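You operate a simulated robot arm through the tools that you are given. There is no shell and no other tool. Be economical: measure what you need, move in short steps, check, and stop when the job is done.

You run a simulated robot arm. Do the job below in one go: nothing can be reset, and whatever is moved stays where it is left.

TASK
Press the cork coaster once on LOW and leave it on the pad.
Fine: swing the head clear, turn the heat dial off, leave the switch on.

It is judged by the outcome, as a careful person would: the job done as asked, and still so three seconds after it is handed in. It fails if anything else is knocked over, pushed out of place, dropped, spilled or broken.

THE ROBOT
A 6-joint arm with a two-finger parallel gripper, fixed in place. Base frame: the origin is at the foot of the arm, x ahead of it, y to its left, z up; the work surface is at about z = 84. Readings come in cm, degrees, newtons and seconds.
With the tool pointing down near the work surface it reaches from about 34 to 76 cm from the base axis. Its first joint turns from -66.0 to 66.0 degrees. Payload 2.45 kg.
The tool frame sits at the grasp point between the pads (the TCP): z along the fingers, y along the line on which they close. The tips reach 2.4 cm beyond it. The gripper opens to 6.8 cm. The fingers are 1.7 cm wide and 1 cm thick; the gripper's body (4 by 7 cm) begins 4.1 cm behind the TCP.
Orientation is told as [roll, pitch, yaw] about the base's x, y, z axes, in that order, counted from this pose: with the fingers straight down and closing along the base's y, the tool's x points along the base's -x, its y along +y and its z along -z.

THE INTERFACE
- The arm moves only by the tool step_arm. Its argument "rows" is a list that holds one entry, the list of rows, each a list of 6 numbers: the shift along the tool's x, y, z in cm, then the turn, a rotation vector about the tool's x, y, z in rad. In form: [[[tx, ty, tz, wx, wy, wz], ...]]. A call has 1 to 20 rows; each row shifts and turns the commanded pose from where the row before left it, along the tool's axes as they then stand. "grip" is the finger opening in cm, from 0 to 6.8, set as the call begins (left out, the last holds). Each row takes 0.2 s and may step no farther than 5 cm and 8.6 degrees from the row before; otherwise, or with a gripper value out of range, the whole call is refused. Where a pose cannot be reached the arm comes as near as it can. A force on the tool above 40 N (or 10 N above the force at the start of the call, whichever is more), or a blocked arm, ends the call early, and 0.2 s more pass. Each finger travels about 10.8 cm/s and halts on what it meets, pressing with about 34 N; the grip force reading is that of the motor and also rises with nothing between the fingers. The clock runs only during rows and for 0.2 s after the last one: add rows that do not move to give the fingers time. It gives the time, the measured TCP pose, the force on the tool (base axes), the opening and the grip force at its end, in the units of the frame above (readings bear some noise), with the torque about the TCP (base axes, N m) and any sound that the robot's microphone picked up.
- Cameras (640 x 400 px; columns grow to the right, rows downward): "scene" is fixed at [16.24, 41.24, 146.05]; the picture's right is [-0.81, -0.59, 0.00], its down [-0.35, 0.48, -0.80] and it looks along [0.47, -0.65, -0.60] (base axes); focal length 271 px, centre (320, 200). "wrist" rides on the gripper at [8.4, 1.1, -7.5] in the tool frame; the picture's right is [-0.13, 0.99, 0.00], its down [-0.60, -0.08, -0.79] and it looks along [-0.79, -0.10, 0.61] (tool axes); focal length 251 px, centre (320, 200). There is no depth. A picture from a camera that has moved, and an enlarged one, comes with that camera's place and axes in the base frame and with its lens.
- snapshot(camera): a new picture of that camera. No time passes.
- zoom(camera, box): a new picture of the part [left, top, right, bottom] of that camera's present view, enlarged. No time passes.
- job_done(): hands the job in; it is judged then, once.

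Go step by step. Nothing tells you positions but the pictures and the camera data: compare them with the known pose of the tool, close in by small moves and look again before you grip or let go. The budget is 120 turns and 84 pictures, counting those below and the enlarged ones. Unless the task says otherwise, let go and move clear before handing in, and close with one line.

The tools are called after "Request:" as a command line: name --argument value ..., lists and objects as JSON in quotes. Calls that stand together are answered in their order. step_arm: Moves the arm, as the interface text tells. Its arguments: {"type":"object","properties":{"rows":{"type":"array"},"grip":{"type":"number"}},"required":["rows"]} The other tools are called the same way: snapshot (camera) takes a picture; zoom (camera, box) takes an enlarged picture of a part of a camera's view; job_done () hands the job in.

At the start:

```text
clock: 0.0
position: [46.79, 5.45, 128.74]
tcp_rot: [0.0, 0.0, 0.0]
contact_force: [0.6, 0.2, -0.4]
ft_torque: [0.02, 0.03, 0.0]
gripper_width: 6.81
gripper_force: 0.0
```

scene: 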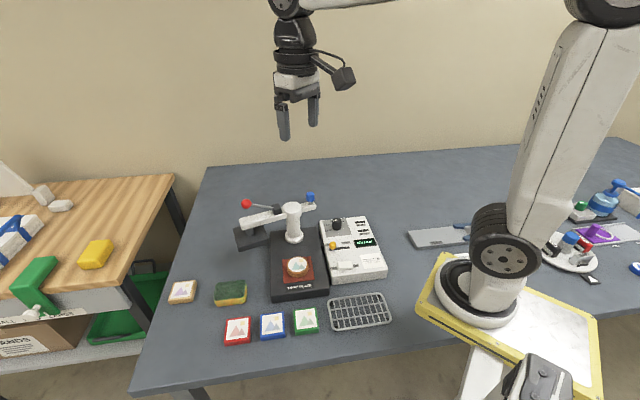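
wrist: 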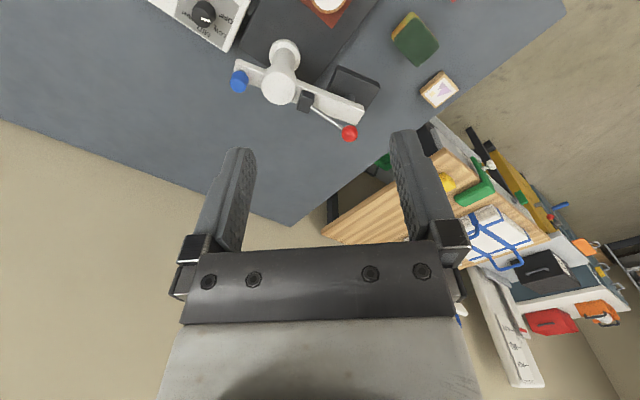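

I see a swing-head press with a control box, several coasters, a rack and a sponge. I'll zoom in to read the details.

Request:
zoom --camera "scene" --box '[220, 180, 400, 310]'

Request:
zoom --camera "scene" --box '[310, 205, 400, 295]'

Request:
zoom --camera "scene" --box '[150, 250, 400, 360]'

```text
3.08 times, centred on (310, 245) of scene
camera zoom: at [16.24, 41.24, 146.05], right [-0.81, -0.59, 0.0], down [-0.35, 0.48, -0.8], along [0.47, -0.65, -0.6], focal length 835 px, centre (351, 62)
```

zoom: 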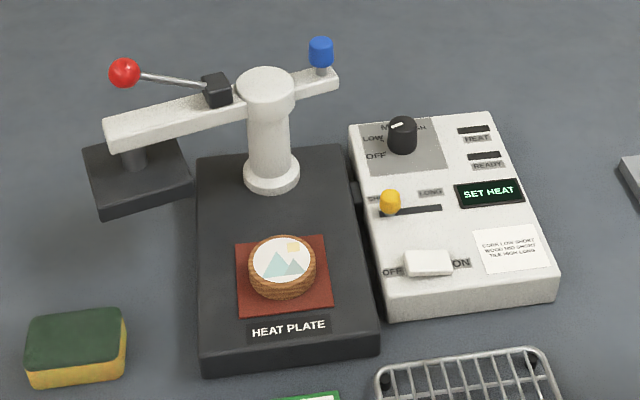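

```text
4.44 times, centred on (355, 250) of scene
camera zoom: at [16.24, 41.24, 146.05], right [-0.81, -0.59, 0.0], down [-0.35, 0.48, -0.8], along [0.47, -0.65, -0.6], focal length 1206 px, centre (164, -22)
```

zoom: 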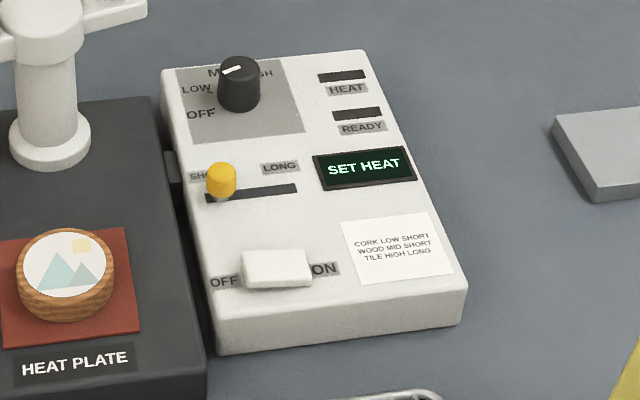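

```text
2.56 times, centred on (275, 305) of scene
camera zoom: at [16.24, 41.24, 146.05], right [-0.81, -0.59, 0.0], down [-0.35, 0.48, -0.8], along [0.47, -0.65, -0.6], focal length 695 px, centre (435, -69)
```

zoom: 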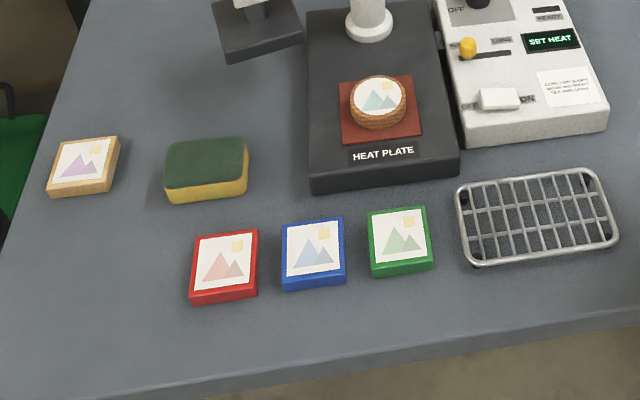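

The cork coaster is already on the pad, the time slider seems to be at SHORT, and the display says SET HEAT. I'll zoom tighter on the dial, slider, switch and head.

Request:
zoom --camera "scene" --box '[320, 212, 356, 236]'

Request:
zoom --camera "scene" --box '[322, 232, 386, 276]'

Request:
zoom --camera "scene" --box '[226, 184, 330, 252]'

```text
16.00 times, centred on (338, 224) of scene
camera zoom: at [16.24, 41.24, 146.05], right [-0.81, -0.59, 0.0], down [-0.35, 0.48, -0.8], along [0.47, -0.65, -0.6], focal length 4342 px, centre (32, -184)
```

zoom: 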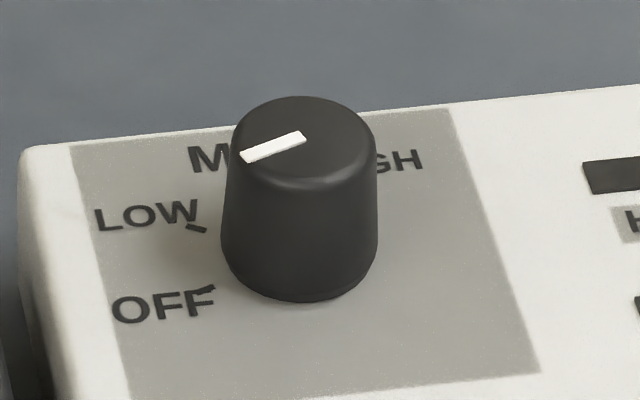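

```text
9.09 times, centred on (354, 254) of scene
camera zoom: at [16.24, 41.24, 146.05], right [-0.81, -0.59, 0.0], down [-0.35, 0.48, -0.8], along [0.47, -0.65, -0.6], focal length 2467 px, centre (11, -291)
```

zoom: 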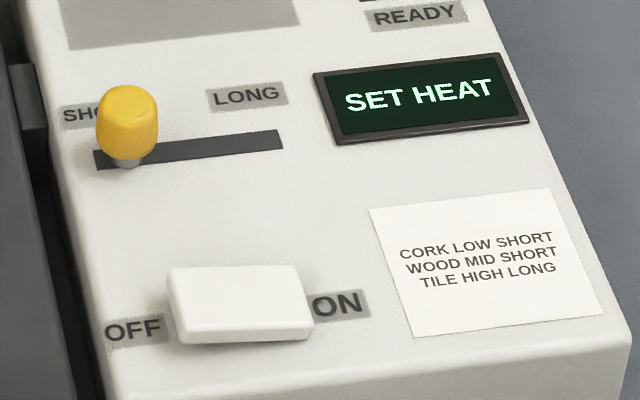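

```text
5.88 times, centred on (278, 218) of scene
camera zoom: at [16.24, 41.24, 146.05], right [-0.81, -0.59, 0.0], down [-0.35, 0.48, -0.8], along [0.47, -0.65, -0.6], focal length 1596 px, centre (567, 94)
```

zoom: 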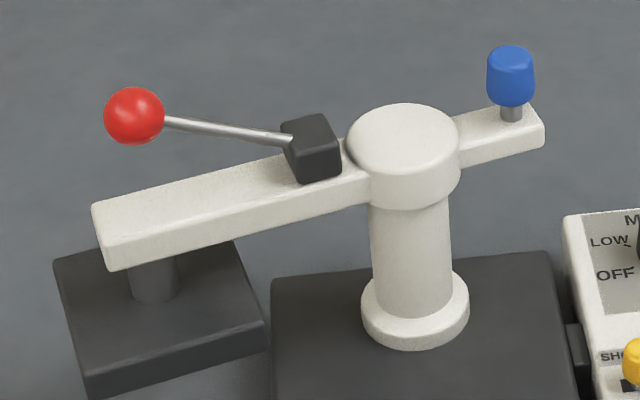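

The dial pointer lies on the OFF tick; LOW is about 50° clockwise. The slider is already on SHORT and the switch is on. I put the dial at about (49.2, -13.4), so I'll move above it first.

Request:
step_arm --rows '[[[-0.4, -3.14, 3.0, 0, 0, 0], [-0.4, -3.14, 3.0, 0, 0, 0], [-0.4, -3.14, 3.0, 0, 0, 0], [-0.4, -3.14, 3.0, 0, 0, 0], [-0.4, -3.14, 3.0, 0, 0, 0], [-0.4, -3.14, 3.0, 0, 0, 0], [0, 0, 0, 0, 0, 0]]]' --grip 5.5

Request:
snapshot --camera "wrist"

Request:
zoom --camera "scene" --box '[240, 120, 400, 280]'

```text
clock: 1.6
position: [48.95, -13.63, 110.5]
tcp_rot: [0.0, 0.0, 0.0]
contact_force: [0.4, 0.1, -0.8]
ft_torque: [0.0, 0.04, 0.01]
gripper_width: 5.48
gripper_force: 0.0
```

```text
75 pictures are left
camera wrist: at [40.7, -12.46, 118.09], right [0.13, 0.99, 0.0], down [0.6, -0.08, 0.79], along [0.79, -0.1, -0.61], focal length 251 px, centre (320, 200)
```

wrist: 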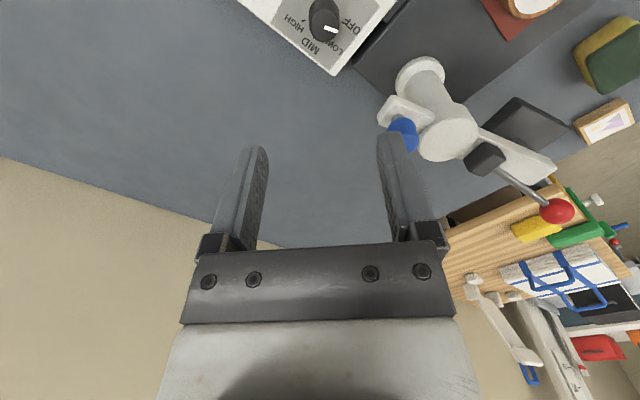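

```text
2.50 times, centred on (320, 200) of scene
camera zoom: at [16.24, 41.24, 146.05], right [-0.81, -0.59, 0.0], down [-0.35, 0.48, -0.8], along [0.47, -0.65, -0.6], focal length 678 px, centre (320, 200)
```

zoom: 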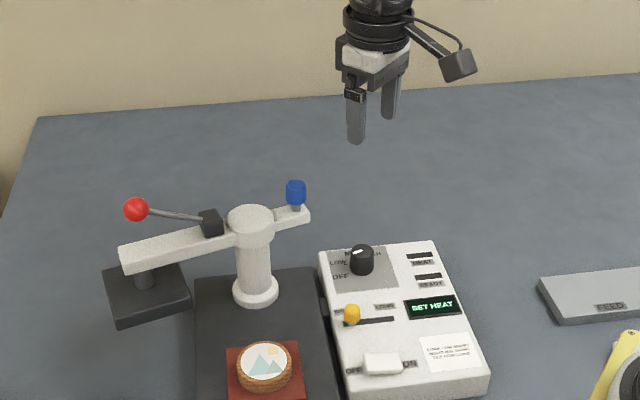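

The dial shows near the wrist view's top; I'll zoom on it to refine its position.

Request:
zoom --camera "wrist" --box '[250, 0, 400, 80]'

Request:
zoom --camera "wrist" --box '[360, 40, 600, 240]'

```text
4.27 times, centred on (325, 40) of wrist
camera zoom: at [40.7, -12.46, 118.09], right [0.13, 0.99, 0.0], down [0.6, -0.08, 0.79], along [0.79, -0.1, -0.61], focal length 1073 px, centre (299, 883)
```

zoom: 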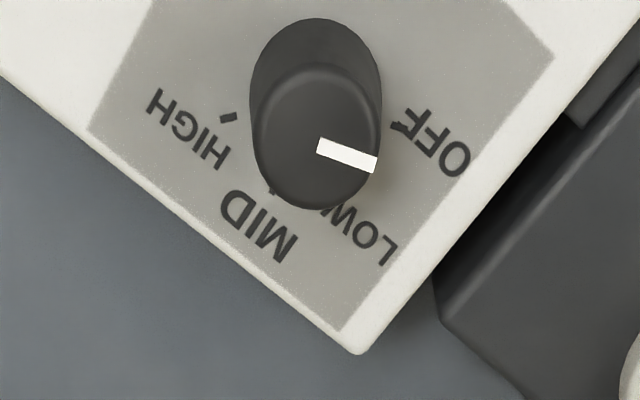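

```text
2.00 times, centred on (480, 140) of wrist
camera zoom: at [40.7, -12.46, 118.09], right [0.13, 0.99, 0.0], down [0.6, -0.08, 0.79], along [0.79, -0.1, -0.61], focal length 503 px, centre (0, 320)
```

zoom: 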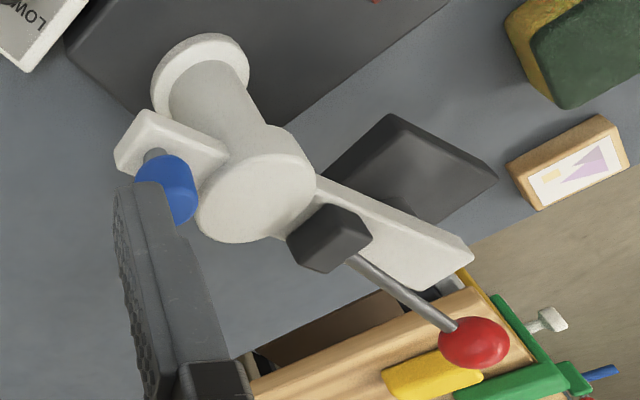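

The dial axis is at about (49.45, -13.2) and the steps look like 45°. I'll line up and descend around it.

Request:
step_arm --rows '[[[-0.5, 0.43, 4, 0, 0, 0], [0, 0, 4, 0, 0, 0], [0, 0, 4, 0, 0, 0], [0, 0, 3, 0, 0, 0], [0, 0, 0, 0, 0, 0]]]' --grip 5.5

Request:
zoom --camera "scene" --box '[280, 160, 400, 260]'

Request:
snapshot --camera "wrist"

```text
clock: 2.8
position: [49.55, -12.93, 95.43]
tcp_rot: [0.0, 0.1, 0.0]
contact_force: [0.2, 0.6, -0.1]
ft_torque: [0.0, 0.0, 0.01]
gripper_width: 5.49
gripper_force: 0.1
```

```text
4.00 times, centred on (340, 210) of scene
camera zoom: at [16.24, 41.24, 146.05], right [-0.81, -0.59, 0.0], down [-0.35, 0.48, -0.8], along [0.47, -0.65, -0.6], focal length 1086 px, centre (240, 160)
```

zoom: 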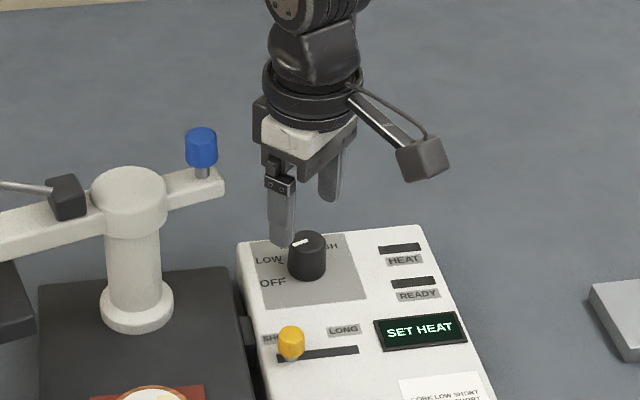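

```text
70 pictures are left
camera wrist: at [41.18, -11.96, 102.97], right [0.13, 0.99, 0.0], down [0.6, -0.08, 0.79], along [0.79, -0.1, -0.61], focal length 251 px, centre (320, 200)
```

wrist: 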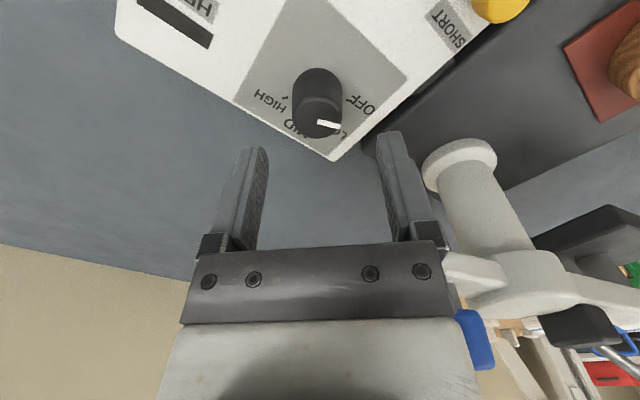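

Alignment looks good (knob about x 49.7, y -13.2). Descending over it now.

Request:
step_arm --rows '[[[-0.15, -0.15, 2.5, 0, 0, 0], [0, 0, 2.4, 0, 0, 0], [0, 0, 0, 0, 0, 0]]]' --grip 5.5

Request:
zoom --camera "scene" --box '[290, 180, 380, 250]'

Request:
snapshot --camera "wrist"

```text
clock: 3.6
position: [49.79, -13.39, 90.75]
tcp_rot: [0.0, 0.0, 0.0]
contact_force: [0.0, 0.8, -0.3]
ft_torque: [0.02, -0.01, 0.0]
gripper_width: 5.5
gripper_force: 0.1
```

```text
5.71 times, centred on (335, 215) of scene
camera zoom: at [16.24, 41.24, 146.05], right [-0.81, -0.59, 0.0], down [-0.35, 0.48, -0.8], along [0.47, -0.65, -0.6], focal length 1551 px, centre (234, 114)
```

zoom: 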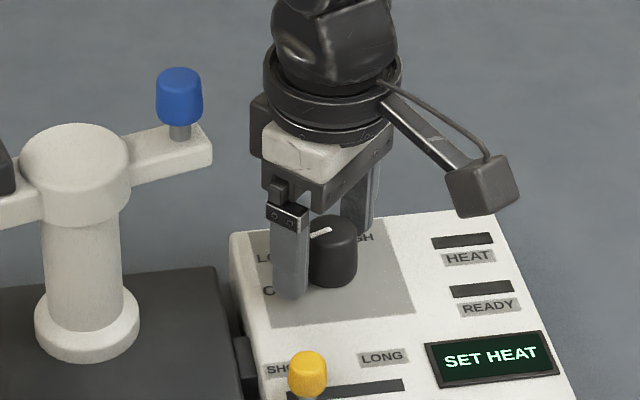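

```text
68 pictures are left
camera wrist: at [41.49, -12.25, 98.31], right [0.13, 0.99, 0.0], down [0.6, -0.08, 0.79], along [0.79, -0.1, -0.61], focal length 251 px, centre (320, 200)
```

wrist: 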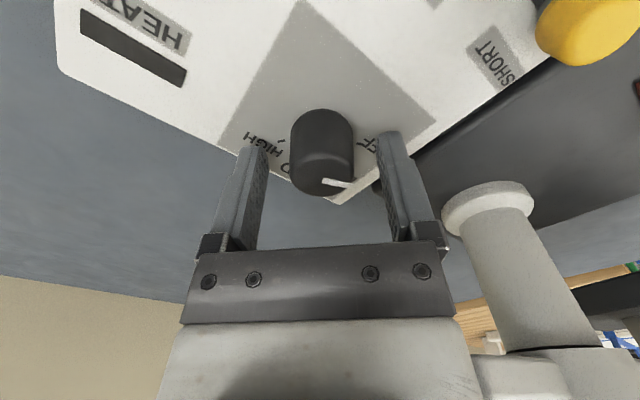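

The fingers straddle the dial; closing on it.

Request:
step_arm --rows '[[[0, 0, 0, 0, 0, 0], [0, 0, 0, 0, 0, 0]]]' --grip 2.0

```text
clock: 4.2
position: [49.78, -13.21, 90.71]
tcp_rot: [0.0, -0.1, -0.1]
contact_force: [3.7, 16.8, -0.5]
ft_torque: [0.51, -0.35, -0.12]
gripper_width: 3.02
gripper_force: 44.0
```

Gripped at 3.0 cm. Turning 45° clockwise, nudging to reduce side load.

Request:
step_arm --rows '[[[0, 0.15, 0, 0, 0, 0], [0, 0, 0, 0, 0, 0.131], [0, 0, 0, 0, 0, 0.131], [0, 0, 0, 0, 0, 0.131], [0, 0, 0, 0, 0, 0.131], [0, 0, 0, 0, 0, 0.131], [0, 0, 0, 0, 0, 0.131], [0, 0, 0, 0, 0, 0]]]'

Request:
zoom --camera "scene" --box '[290, 190, 390, 270]'

Request:
snapshot --camera "wrist"

```text
clock: 5.4
position: [49.72, -13.49, 90.96]
tcp_rot: [0.0, -0.3, -28.8]
contact_force: [0.5, -8.7, -2.2]
ft_torque: [-0.21, 0.44, 0.07]
gripper_width: 3.04
gripper_force: 43.8
stopped in row 6: the force on the tool passed its limit at 43 N (the readings are from after the stop); the commanded pose is now the measured one
```

```text
5.00 times, centred on (340, 230) of scene
camera zoom: at [16.24, 41.22, 146.05], right [-0.81, -0.59, 0.0], down [-0.35, 0.48, -0.8], along [0.47, -0.65, -0.6], focal length 1357 px, centre (220, 50)
```

zoom: 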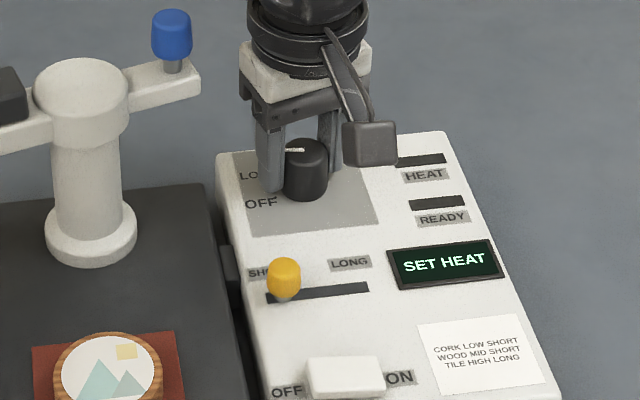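

```text
66 pictures are left
camera wrist: at [42.97, -8.4, 98.3], right [0.59, 0.81, 0.0], down [0.49, -0.36, 0.79], along [0.64, -0.47, -0.61], focal length 251 px, centre (320, 200)
```

wrist: 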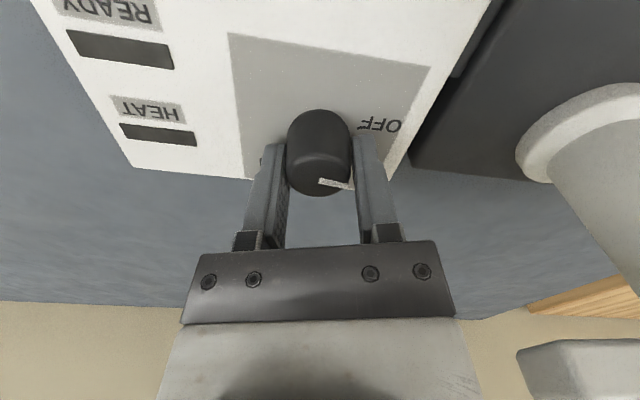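

The dial has turned about 29° but side load built up from a slight off-centre grip. I'll let go, look, and recentre before the rest.

Request:
step_arm --rows '[[[0, 0, 0, 0, 0, 0], [0, 0, 0, 0, 0, 0]]]' --grip 4.6

Request:
zoom --camera "wrist" --box '[220, 80, 420, 240]'

```text
clock: 6.0
position: [49.68, -13.28, 90.82]
tcp_rot: [-0.1, 0.0, -28.7]
contact_force: [0.2, 0.7, -0.1]
ft_torque: [0.02, 0.0, 0.0]
gripper_width: 4.61
gripper_force: 0.1
```

```text
2.50 times, centred on (320, 160) of wrist
camera zoom: at [42.98, -8.32, 98.31], right [0.59, 0.81, 0.0], down [0.49, -0.36, 0.79], along [0.64, -0.47, -0.61], focal length 629 px, centre (320, 300)
```

zoom: 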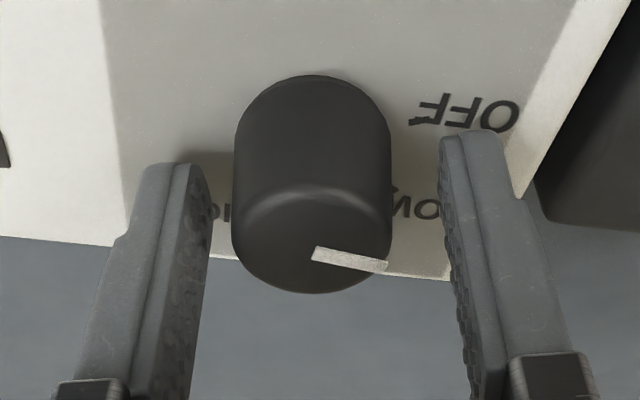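

The knob sits about 0.3 cm off along the tool's x. I'll recentre, regrip and turn about 28° more.

Request:
step_arm --rows '[[[0.33, 0, 0, 0, 0, 0], [0, 0, 0, 0, 0, 0]]]'

Request:
step_arm --rows '[[[0, 0, 0, 0, 0, 0], [0, 0, 0, 0, 0, 0]]]' --grip 2.6

Request:
step_arm --rows '[[[0, 0, 0, 0, 0, 0.122], [0, 0, 0, 0, 0, 0.122], [0, 0, 0, 0, 0, 0.122], [0, 0, 0, 0, 0, 0.122], [0, 0, 0, 0, 0, 0]]]'

Request:
zoom --camera "scene" --box '[310, 205, 390, 265]'

```text
clock: 6.6
position: [49.3, -13.12, 90.64]
tcp_rot: [-0.1, -0.2, -28.7]
contact_force: [-0.8, 0.7, 0.5]
ft_torque: [0.0, 0.0, 0.04]
gripper_width: 4.62
gripper_force: 0.1
```

```text
clock: 7.2
position: [49.32, -13.29, 90.88]
tcp_rot: [0.0, -0.1, -28.7]
contact_force: [-3.7, -8.0, 2.3]
ft_torque: [-0.33, 0.06, -0.01]
gripper_width: 3.04
gripper_force: 43.5
```

```text
clock: 8.4
position: [49.4, -13.18, 90.78]
tcp_rot: [-0.1, -0.1, -56.8]
contact_force: [-16.2, -15.2, 8.6]
ft_torque: [-1.03, 0.02, -0.02]
gripper_width: 3.04
gripper_force: 44.0
```

```text
6.67 times, centred on (350, 235) of scene
camera zoom: at [16.18, 41.21, 146.06], right [-0.81, -0.59, 0.0], down [-0.35, 0.48, -0.8], along [0.47, -0.65, -0.6], focal length 1809 px, centre (120, -33)
```

zoom: 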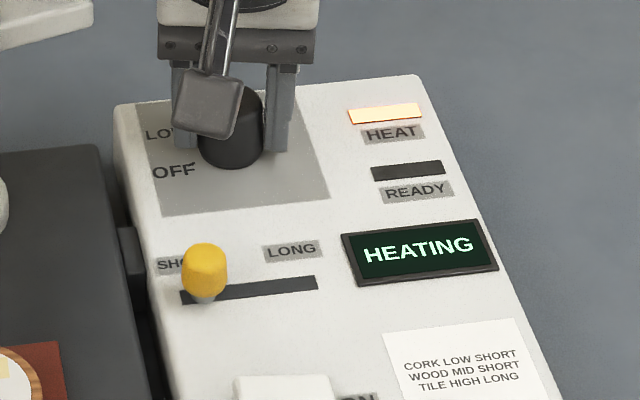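

HEATING is showing and the HEAT lamp is lit. I'll open, rise straight up, and check the pointer.

Request:
step_arm --rows '[[[0, 0, 0, 0, 0, 0], [0, 0, 0, 0, 0, 0], [0, 0, -3, 0, 0, 0], [0, 0, -4, 0, 0, 0], [0, 0, -4, 0, 0, 0], [0, 0, -4, 0, 0, 0]]]' --grip 5.5

Request:
zoom --camera "scene" --box '[320, 212, 356, 236]'

Request:
zoom --camera "wrist" --box '[220, 0, 420, 120]'

```text
clock: 9.8
position: [49.46, -13.08, 105.79]
tcp_rot: [-0.1, -0.1, -56.7]
contact_force: [-0.7, -0.3, 0.6]
ft_torque: [0.0, -0.03, -0.01]
gripper_width: 5.5
gripper_force: 0.0
```

```text
16.00 times, centred on (338, 224) of scene
camera zoom: at [16.24, 41.24, 146.05], right [-0.81, -0.59, 0.0], down [-0.35, 0.48, -0.8], along [0.47, -0.65, -0.6], focal length 4342 px, centre (32, -184)
```

zoom: 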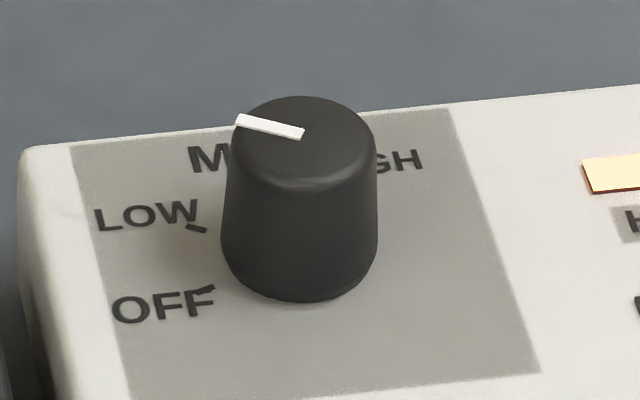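

```text
3.20 times, centred on (320, 60) of wrist
camera zoom: at [45.76, -5.45, 113.2], right [0.9, 0.44, 0.0], down [0.27, -0.55, 0.79], along [0.35, -0.71, -0.61], focal length 805 px, centre (320, 648)
```

zoom: 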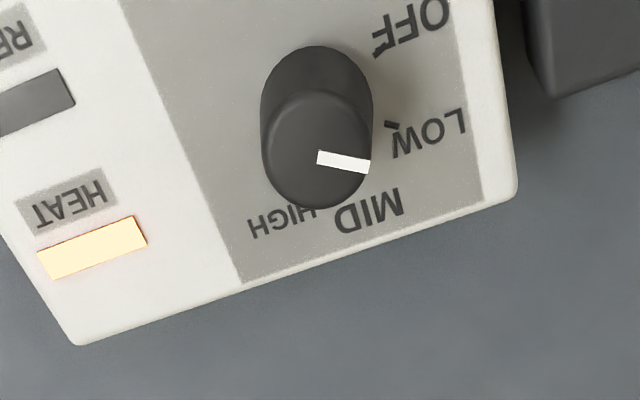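

The dial is on LOW. Next the head: I'll rise, turn back to yaw 0 and look at the blue knob on the arm's tail.

Request:
step_arm --rows '[[[0, 0, -4, 0, 0, -0.1414], [0, 0, -4, 0, 0, -0.1414], [0, 0, -2, 0, 0, -0.1414], [0, 0, 0, 0, 0, -0.1414], [0, 0, 0, 0, 0, -0.1414], [0, 0, 0, 0, 0, -0.1414], [0, 0, 0, 0, 0, -0.1414], [0, 4.5, 0, 0, 0, 0], [0, 0, 0, 0, 0, 0]]]'

Request:
snapshot --camera "wrist"

Request:
zoom --camera "scene" --box '[226, 164, 330, 252]'

```text
clock: 11.8
position: [49.37, -8.87, 116.02]
tcp_rot: [-0.3, 0.0, 0.1]
contact_force: [-0.4, 0.5, 1.0]
ft_torque: [-0.02, 0.01, 0.03]
gripper_width: 5.5
gripper_force: 0.0
```

```text
61 pictures are left
camera wrist: at [41.12, -7.76, 123.56], right [0.13, 0.99, 0.0], down [0.6, -0.08, 0.79], along [0.79, -0.1, -0.61], focal length 251 px, centre (320, 200)
```

wrist: 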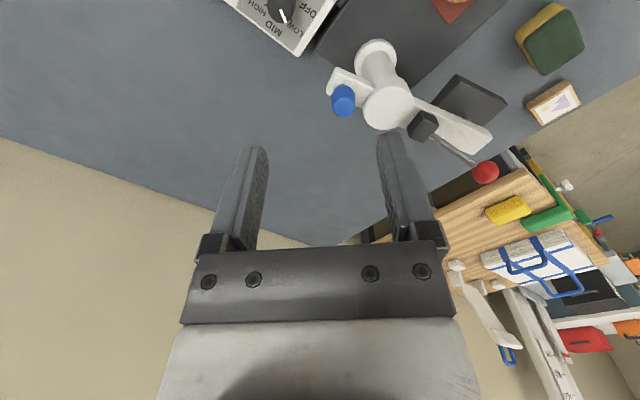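

```text
4.55 times, centred on (278, 208) of scene
camera zoom: at [16.24, 41.24, 146.05], right [-0.81, -0.59, 0.0], down [-0.35, 0.48, -0.8], along [0.47, -0.65, -0.6], focal length 1234 px, centre (511, 164)
```

zoom: 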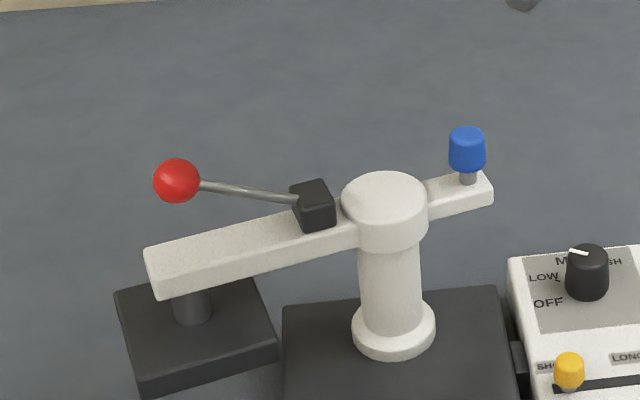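

I triangulate the blue tail knob at about (55, -7.4, 100.7) and the pillar axis at (57.5, -2.3). I'll go above the knob at yaw 30, then verify before descending.

Request:
step_arm --rows '[[[-2.8, 0.65, 1.5, 0, 0, 0], [-2.8, 0.65, 1.5, 0, 0, 0], [0, 0, 1.5, 0, 0, -0.131], [0, 0, 1.5, 0, 0, -0.131], [0, 0, 0, 0, 0, -0.131], [0, 0, 0, 0, 0, -0.131], [0, 0, 0, 0, 0, 0]]]' --grip 4.6

Request:
snapshot --camera "wrist"

Request:
zoom --camera "scene" --box '[250, 150, 400, 260]'

```text
clock: 13.4
position: [54.89, -7.44, 109.92]
tcp_rot: [-0.1, 0.0, 30.2]
contact_force: [-0.8, 0.2, -0.6]
ft_torque: [0.02, -0.02, 0.03]
gripper_width: 4.61
gripper_force: 0.0
```

```text
59 pictures are left
camera wrist: at [47.21, -10.65, 117.39], right [-0.39, 0.92, 0.0], down [0.56, 0.24, 0.79], along [0.73, 0.3, -0.61], focal length 251 px, centre (320, 200)
```

wrist: 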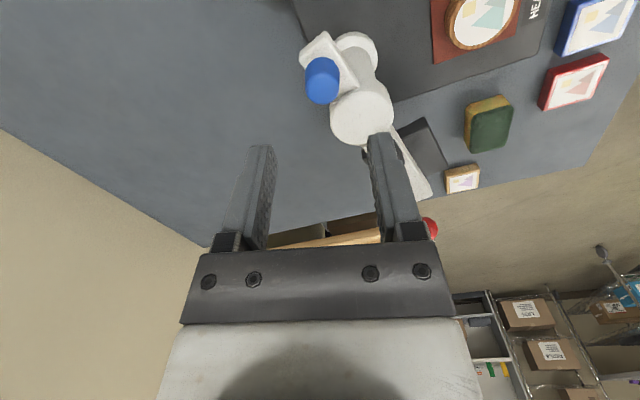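

```text
3.64 times, centred on (325, 205) of scene
camera zoom: at [16.24, 41.24, 146.05], right [-0.81, -0.59, 0.0], down [-0.35, 0.48, -0.8], along [0.47, -0.65, -0.6], focal length 987 px, centre (302, 182)
```

zoom: 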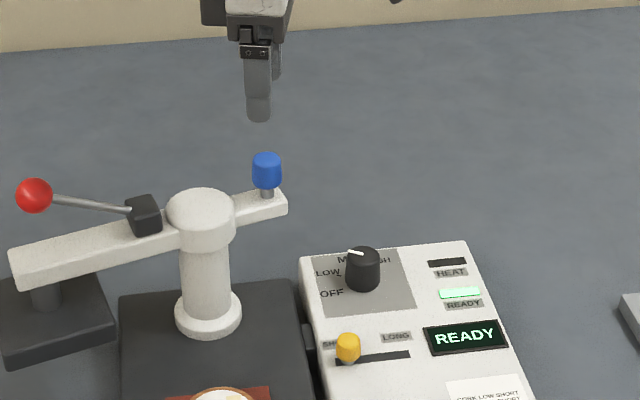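

READY is lit. The knob is confirmed at (55.05, -7.35), so I'll turn a little more and descend around it.

Request:
step_arm --rows '[[[0, 0, 0, 0, 0, -0.131], [0, 0, 0, 0, 0, -0.131], [0, 0, 3, 0, 0, 0], [0, 0, 3, 0, 0, 0], [0, 0, 2.6, 0, 0, 0], [0, 0, 0, 0, 0, 0]]]' --grip 4.6

Request:
snapshot --camera "wrist"

Request:
zoom --camera "scene" --box '[250, 150, 370, 240]'

```text
clock: 14.8
position: [54.95, -7.43, 101.21]
tcp_rot: [-0.1, 0.1, 45.0]
contact_force: [0.0, -0.4, 0.3]
ft_torque: [0.01, 0.01, -0.03]
gripper_width: 4.59
gripper_force: 0.0
```

```text
57 pictures are left
camera wrist: at [48.4, -12.59, 108.68], right [-0.61, 0.79, 0.0], down [0.48, 0.37, 0.79], along [0.63, 0.48, -0.61], focal length 251 px, centre (320, 200)
```

wrist: 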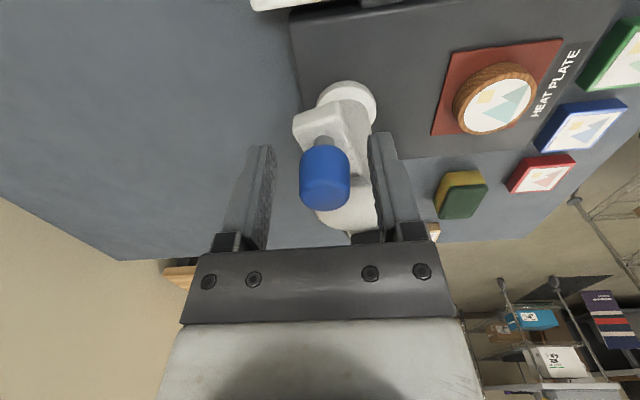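

```text
4.44 times, centred on (310, 195) of scene
camera zoom: at [16.24, 41.24, 146.05], right [-0.81, -0.59, 0.0], down [-0.35, 0.48, -0.8], along [0.47, -0.65, -0.6], focal length 1206 px, centre (364, 222)
```

zoom: 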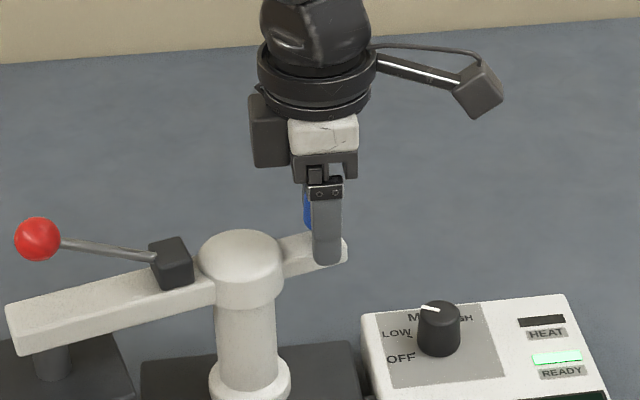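

Straddled well. Closing loosely (2.8 cm) and testing the first part of the swing.

Request:
step_arm --rows '[[[0, 0, 0, 0, 0, 0], [0, 0, 0, 0, 0, 0]]]' --grip 2.7

Request:
step_arm --rows '[[[-0.289, -0.655, 0, 0, 0, -0.1326], [-0.289, -0.655, 0, 0, 0, -0.1326], [-0.289, -0.655, 0, 0, 0, -0.1326], [0, 0, 0, 0, 0, 0]]]'

Request:
snapshot --camera "wrist"

Request:
zoom --camera "scene" --box '[220, 150, 370, 290]'

```text
clock: 15.4
position: [54.98, -7.35, 101.25]
tcp_rot: [-0.1, 0.1, 45.1]
contact_force: [-0.2, 1.3, -0.5]
ft_torque: [0.0, -0.01, 0.0]
gripper_width: 2.79
gripper_force: 0.3
```

```text
clock: 16.4
position: [57.05, -7.73, 101.26]
tcp_rot: [-0.1, 0.0, 68.0]
contact_force: [-0.2, -0.9, 0.2]
ft_torque: [-0.03, 0.02, 0.03]
gripper_width: 2.69
gripper_force: 0.2
```

```text
55 pictures are left
camera wrist: at [53.08, -15.2, 108.79], right [-0.87, 0.49, 0.0], down [0.3, 0.53, 0.79], along [0.39, 0.69, -0.61], focal length 251 px, centre (320, 200)
```

wrist: 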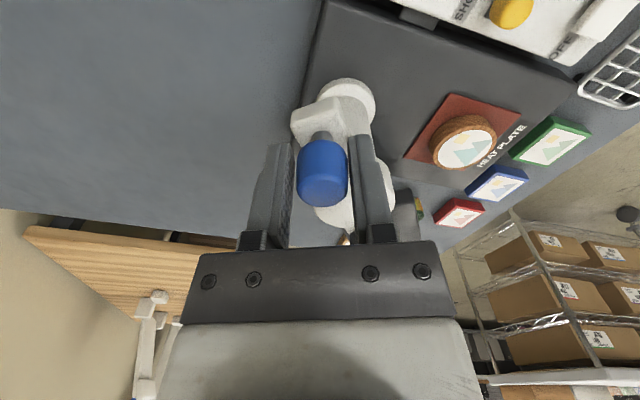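

```text
2.86 times, centred on (295, 220) of scene
camera zoom: at [16.24, 41.24, 146.05], right [-0.81, -0.59, 0.0], down [-0.35, 0.48, -0.8], along [0.47, -0.65, -0.6], focal length 775 px, centre (391, 143)
```

zoom: 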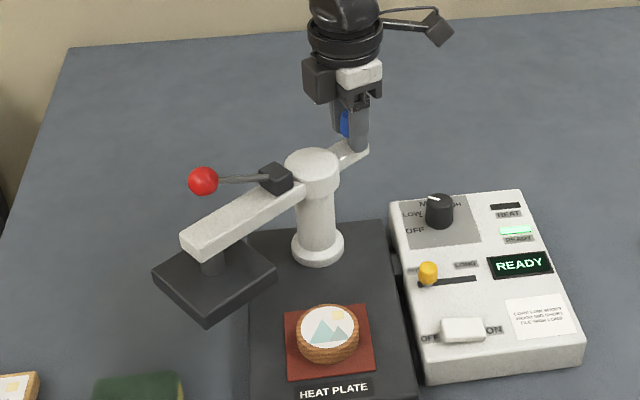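

It swings freely. Continuing four more steps, then checking clearance over the cork.

Request:
step_arm --rows '[[[-0.289, -0.655, 0, 0, 0, -0.1326], [-0.289, -0.655, 0, 0, 0, -0.1326], [-0.289, -0.655, 0, 0, 0, -0.1326], [-0.289, -0.655, 0, 0, 0, -0.1326], [0, 0, 0, 0, 0, 0]]]'

Request:
snapshot --camera "wrist"

Request:
zoom --camera "scene" --box '[220, 150, 370, 310]'

```text
clock: 17.6
position: [59.91, -7.25, 101.25]
tcp_rot: [0.0, 0.2, 98.4]
contact_force: [0.3, 0.7, -0.2]
ft_torque: [-0.01, -0.01, -0.02]
gripper_width: 2.69
gripper_force: 0.1
```

```text
53 pictures are left
camera wrist: at [60.21, -15.71, 108.75], right [-1.0, -0.02, 0.0], down [-0.01, 0.61, 0.79], along [-0.01, 0.79, -0.61], focal length 251 px, centre (320, 200)
```

wrist: 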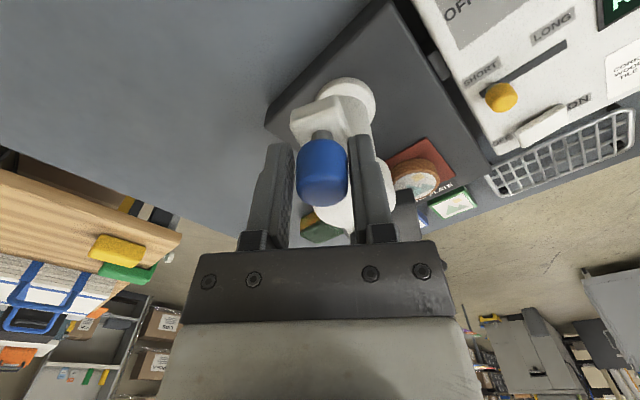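

```text
2.50 times, centred on (295, 230) of scene
camera zoom: at [16.24, 41.24, 146.05], right [-0.81, -0.59, 0.0], down [-0.35, 0.48, -0.8], along [0.47, -0.65, -0.6], focal length 678 px, centre (382, 125)
```

zoom: 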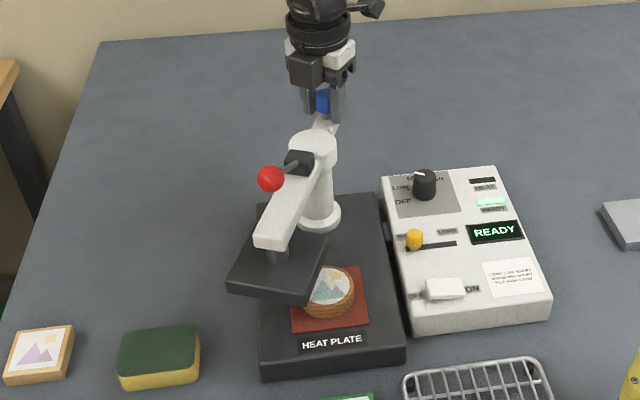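

The plate clears the cork. Three more steps should align it.

Request:
step_arm --rows '[[[-0.289, -0.655, 0, 0, 0, -0.1326], [-0.289, -0.655, 0, 0, 0, -0.1326], [-0.289, -0.655, 0, 0, 0, -0.1326], [0, 0, 0, 0, 0, 0]]]'

Request:
snapshot --camera "wrist"

Request:
zoom --camera "scene" --box '[240, 190, 350, 310]'

```text
clock: 18.6
position: [61.48, -5.9, 101.19]
tcp_rot: [0.1, 0.2, 121.2]
contact_force: [-2.2, -1.5, 0.5]
ft_torque: [-0.02, 0.05, -0.01]
gripper_width: 2.91
gripper_force: 1.1
```

```text
51 pictures are left
camera wrist: at [65.09, -13.61, 108.72], right [-0.92, -0.4, 0.0], down [-0.25, 0.56, 0.79], along [-0.32, 0.72, -0.61], focal length 251 px, centre (320, 200)
```

wrist: 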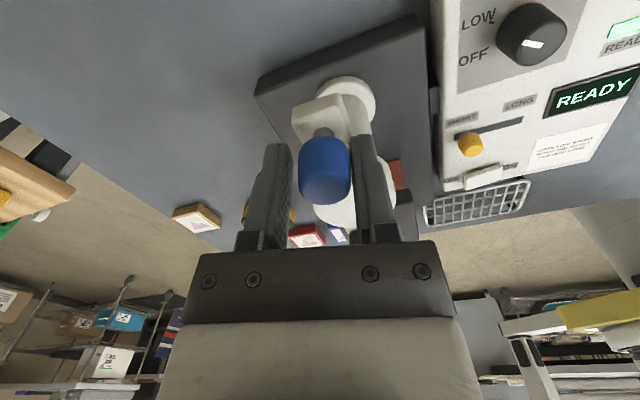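

```text
3.33 times, centred on (295, 250) of scene
camera zoom: at [16.23, 41.24, 146.05], right [-0.81, -0.59, 0.0], down [-0.35, 0.48, -0.8], along [0.47, -0.65, -0.6], focal length 905 px, centre (403, 33)
```

zoom: 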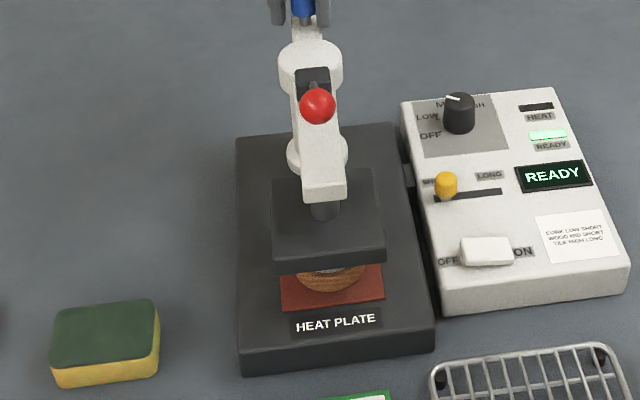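

It looks aligned and I sense light resistance. A tiny extra nudge to see whether it's at the stop.

Request:
step_arm --rows '[[[-0.1, -0.22, 0, 0, 0, -0.044], [0, 0, 0, 0, 0, 0]]]'

Request:
zoom --camera "scene" --box '[240, 190, 350, 310]'

```text
clock: 19.2
position: [61.71, -5.79, 101.23]
tcp_rot: [0.1, 0.0, 123.6]
contact_force: [-5.0, -5.4, -1.4]
ft_torque: [-0.03, 0.01, 0.01]
gripper_width: 3.28
gripper_force: 3.1
```

```text
3.33 times, centred on (295, 250) of scene
camera zoom: at [16.23, 41.23, 146.05], right [-0.81, -0.59, 0.0], down [-0.35, 0.48, -0.8], along [0.47, -0.65, -0.6], focal length 905 px, centre (403, 33)
```

zoom: 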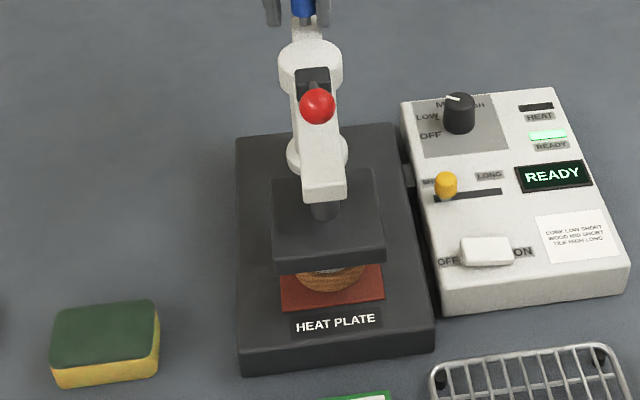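

No further movement: the head is against its stop over the cork. I'll release the knob, rise, turn to yaw 135 and move above the red lever ball.

Request:
step_arm --rows '[[[0, 0.1, 0, 0, 0, 0], [0, 0, 0, 0, 0, 0], [0, 0, -4.5, 0, 0, 0], [0, 0, -4.5, 0, 0, -0.1], [0, 0, -2, 0, 0, -0.1], [-4.25, 0.14, 0, 0, 0, 0], [-4.25, 0.14, 0, 0, 0, 0], [-4.25, 0.14, 0, 0, 0, 0], [-4.25, 0.14, 0, 0, 0, 0], [0, 0, 0, 0, 0, 0]]]' --grip 5.2

Request:
snapshot --camera "wrist"

Request:
zoom --camera "scene" --box '[220, 130, 370, 300]'

```text
clock: 21.4
position: [49.04, 5.64, 112.19]
tcp_rot: [0.0, 0.2, 135.1]
contact_force: [0.5, 0.1, -0.6]
ft_torque: [0.01, -0.01, 0.01]
gripper_width: 5.19
gripper_force: 0.1
```

```text
48 pictures are left
camera wrist: at [54.31, -1.15, 119.71], right [-0.79, -0.61, 0.0], down [-0.37, 0.48, 0.79], along [-0.48, 0.63, -0.61], focal length 251 px, centre (320, 200)
```

wrist: 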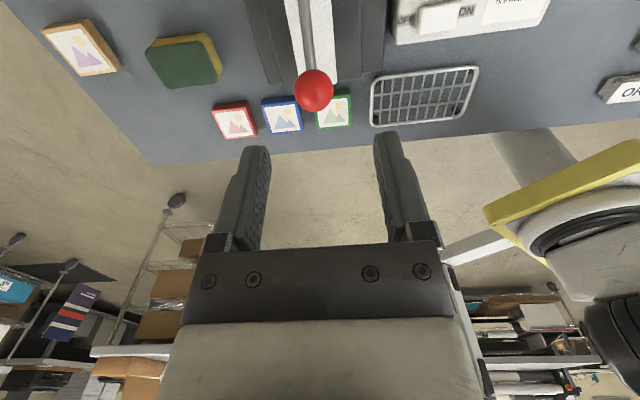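

```text
2.35 times, centred on (295, 215) of scene
camera zoom: at [16.24, 41.24, 146.05], right [-0.81, -0.59, 0.0], down [-0.35, 0.48, -0.8], along [0.47, -0.65, -0.6], focal length 639 px, centre (379, 165)
```

zoom: 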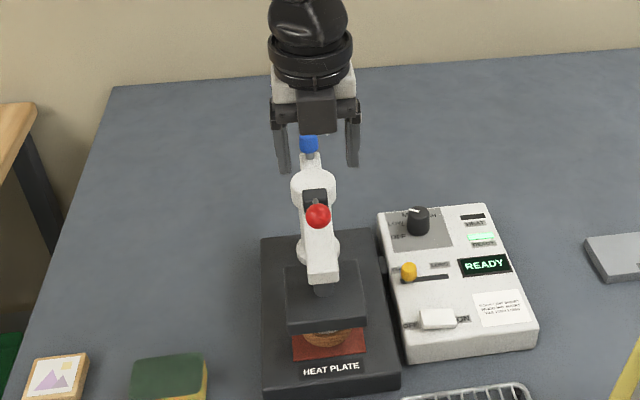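

The ball triangulates to (49.2, 6.05, 103.9). Descending around it so the tips end just below its middle.

Request:
step_arm --rows '[[[-0.1, -0.3, 2.5, 0, 0, 0], [0, 0, 2.5, 0, 0, 0], [0, 0, 2.4, 0, 0, 0], [0, 0, 0, 0, 0, 0]]]' --grip 5.2

Request:
snapshot --camera "wrist"

Request:
zoom --camera "scene" --box '[260, 150, 370, 260]'

```text
clock: 22.4
position: [48.99, 6.19, 104.88]
tcp_rot: [0.2, 0.1, 135.0]
contact_force: [0.1, 0.0, 0.2]
ft_torque: [0.01, 0.02, 0.01]
gripper_width: 5.21
gripper_force: 0.0
```

```text
46 pictures are left
camera wrist: at [54.28, -0.49, 112.35], right [-0.79, -0.61, 0.0], down [-0.37, 0.48, 0.79], along [-0.48, 0.63, -0.61], focal length 251 px, centre (320, 200)
```

wrist: 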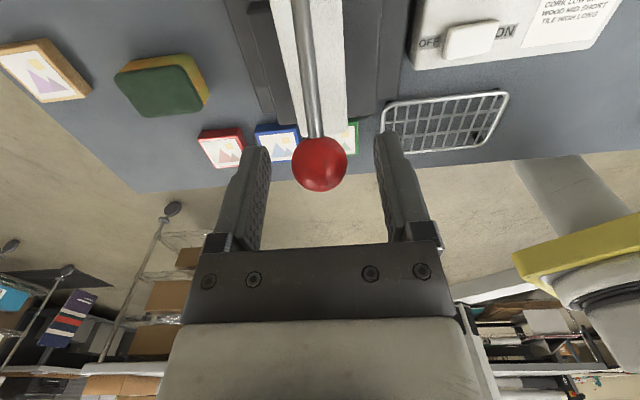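

```text
3.64 times, centred on (315, 205) of scene
camera zoom: at [16.24, 41.24, 146.05], right [-0.81, -0.59, 0.0], down [-0.35, 0.48, -0.8], along [0.47, -0.65, -0.6], focal length 987 px, centre (338, 182)
```

zoom: 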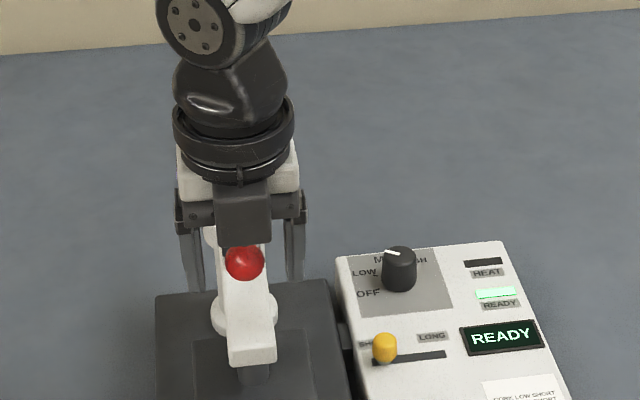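

Centred. I'll rise 0.5, then grip the ball.

Request:
step_arm --rows '[[[0, 0, -0.5, 0, 0, 0], [0, 0, 0, 0, 0, 0]]]'

Request:
step_arm --rows '[[[0, 0, 0, 0, 0, 0], [0, 0, 0, 0, 0, 0]]]' --grip 2.0

Request:
zoom --camera "wrist" --box '[200, 80, 440, 250]'

```text
clock: 23.0
position: [49.18, 5.97, 105.37]
tcp_rot: [0.0, 0.2, 135.1]
contact_force: [0.0, 0.2, 0.1]
ft_torque: [-0.01, -0.01, 0.05]
gripper_width: 5.21
gripper_force: 0.0
```

```text
clock: 23.6
position: [49.08, 6.16, 105.44]
tcp_rot: [0.1, 0.2, 135.1]
contact_force: [-0.8, -0.8, 2.1]
ft_torque: [0.0, -0.01, 0.0]
gripper_width: 2.45
gripper_force: 40.3
```

```text
2.35 times, centred on (320, 165) of wrist
camera zoom: at [54.38, -0.53, 112.91], right [-0.79, -0.61, 0.0], down [-0.37, 0.48, 0.79], along [-0.48, 0.63, -0.61], focal length 592 px, centre (320, 282)
```

zoom: 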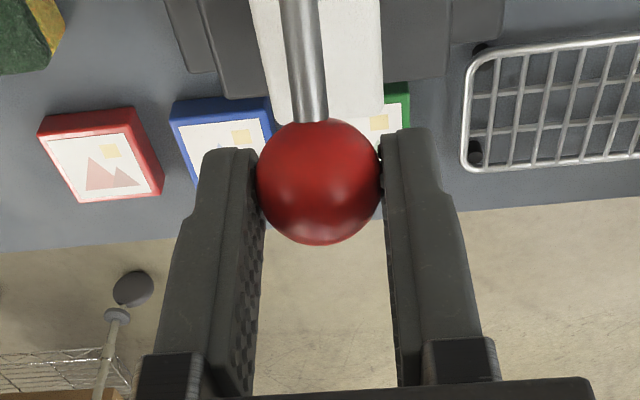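

Ball is gripped cleanly. Pulling the lever down along its arc in small steps.

Request:
step_arm --rows '[[[-0.27, 0, 0.58, 0, 0, 0], [-0.25, 0, 0.58, 0, 0, 0], [-0.2, 0, 0.68, 0, 0, 0]]]'

Request:
zoom --camera "scene" --box '[260, 190, 400, 300]'

```text
clock: 24.4
position: [48.84, 6.7, 103.57]
tcp_rot: [0.1, 0.3, 135.1]
contact_force: [0.9, -2.6, 15.8]
ft_torque: [-0.81, -0.79, 0.0]
gripper_width: 2.47
gripper_force: 40.8
```

```text
3.64 times, centred on (330, 245) of scene
camera zoom: at [16.21, 41.23, 146.05], right [-0.81, -0.59, 0.0], down [-0.35, 0.48, -0.8], along [0.47, -0.65, -0.6], focal length 987 px, centre (284, 36)
```

zoom: 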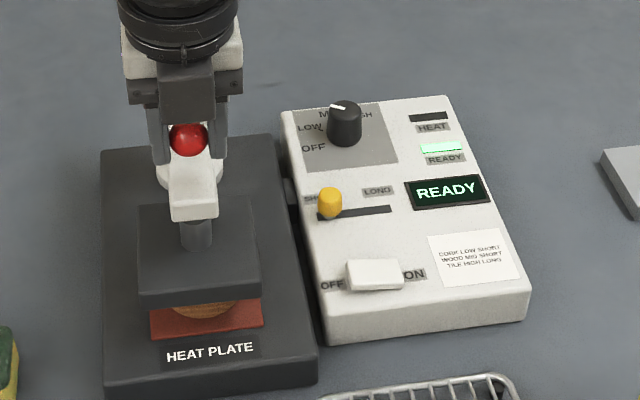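

The plate is coming down with a spring-like 16 N. Continuing.

Request:
step_arm --rows '[[[-0.17, 0, 0.66, 0, 0, 0], [-0.1, 0, 0.5, 0, 0, 0]]]'

Request:
zoom --camera "scene" --box '[260, 190, 400, 300]'

```text
clock: 25.0
position: [48.7, 6.95, 102.32]
tcp_rot: [0.0, 0.2, 135.0]
contact_force: [-0.5, -2.2, 16.3]
ft_torque: [-0.76, -0.71, -0.07]
gripper_width: 2.51
gripper_force: 40.8
```

```text
3.64 times, centred on (330, 245) of scene
camera zoom: at [16.21, 41.23, 146.05], right [-0.81, -0.59, 0.0], down [-0.35, 0.48, -0.8], along [0.47, -0.65, -0.6], focal length 987 px, centre (284, 36)
```

zoom: 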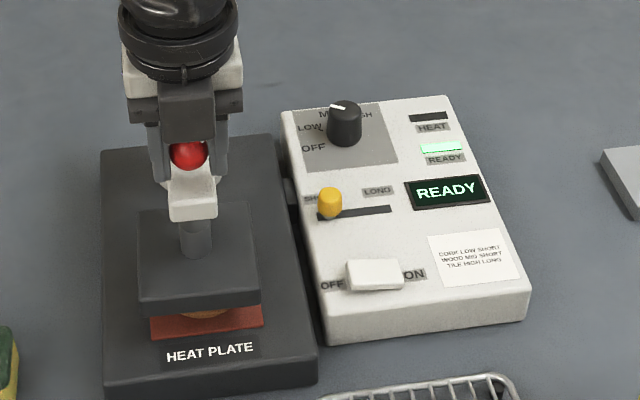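

Not yet in contact. A little further.

Request:
step_arm --rows '[[[-0.08, 0, 0.5, 0, 0, 0], [-0.04, 0, 0.4, 0, 0, 0]]]'

Request:
zoom --camera "scene" --box '[260, 190, 400, 300]'

```text
clock: 25.6
position: [48.6, 7.08, 101.27]
tcp_rot: [0.1, 0.2, 135.2]
contact_force: [4.9, -5.8, 5.3]
ft_torque: [-0.69, -0.68, 0.01]
gripper_width: 2.47
gripper_force: 40.9
```

```text
3.64 times, centred on (330, 245) of scene
camera zoom: at [16.25, 41.22, 146.05], right [-0.81, -0.59, 0.0], down [-0.35, 0.48, -0.8], along [0.47, -0.65, -0.6], focal length 987 px, centre (284, 36)
```

zoom: 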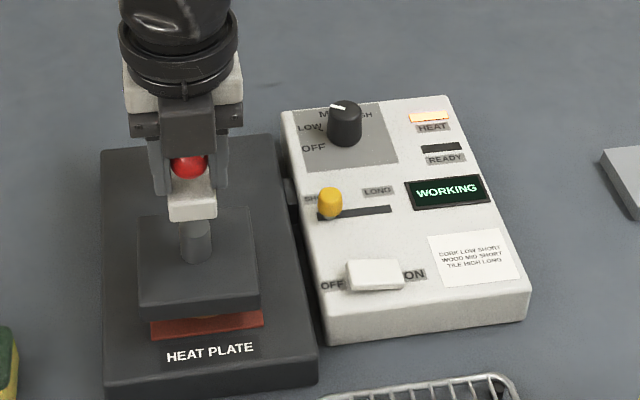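

WORKING: the press cycle has started. Holding still and watching.

Request:
step_arm --rows '[[[0, 0, 0, 0, 0, 0], [0, 0, 0, 0, 0, 0], [0, 0, 0, 0, 0, 0], [0, 0, 0, 0, 0, 0]]]'

Request:
zoom --camera "scene" --box '[300, 205, 390, 280]'

```text
clock: 26.6
position: [48.48, 7.09, 101.27]
tcp_rot: [0.2, 0.2, 135.0]
contact_force: [6.4, -9.5, -6.9]
ft_torque: [0.09, 0.09, -0.01]
gripper_width: 2.5
gripper_force: 39.8
```

```text
5.33 times, centred on (345, 242) of scene
camera zoom: at [16.27, 41.21, 146.05], right [-0.81, -0.59, 0.0], down [-0.35, 0.48, -0.8], along [0.47, -0.65, -0.6], focal length 1447 px, centre (187, -27)
```

zoom: 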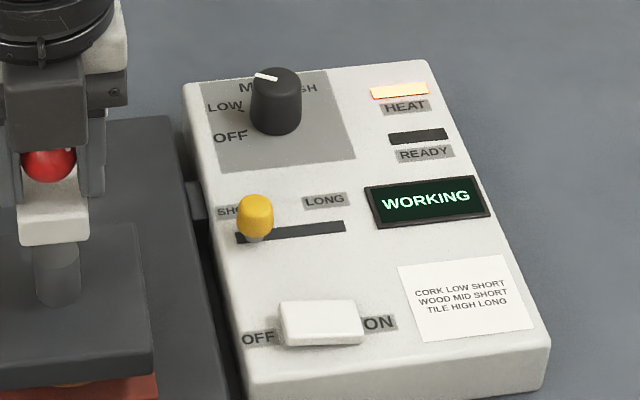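

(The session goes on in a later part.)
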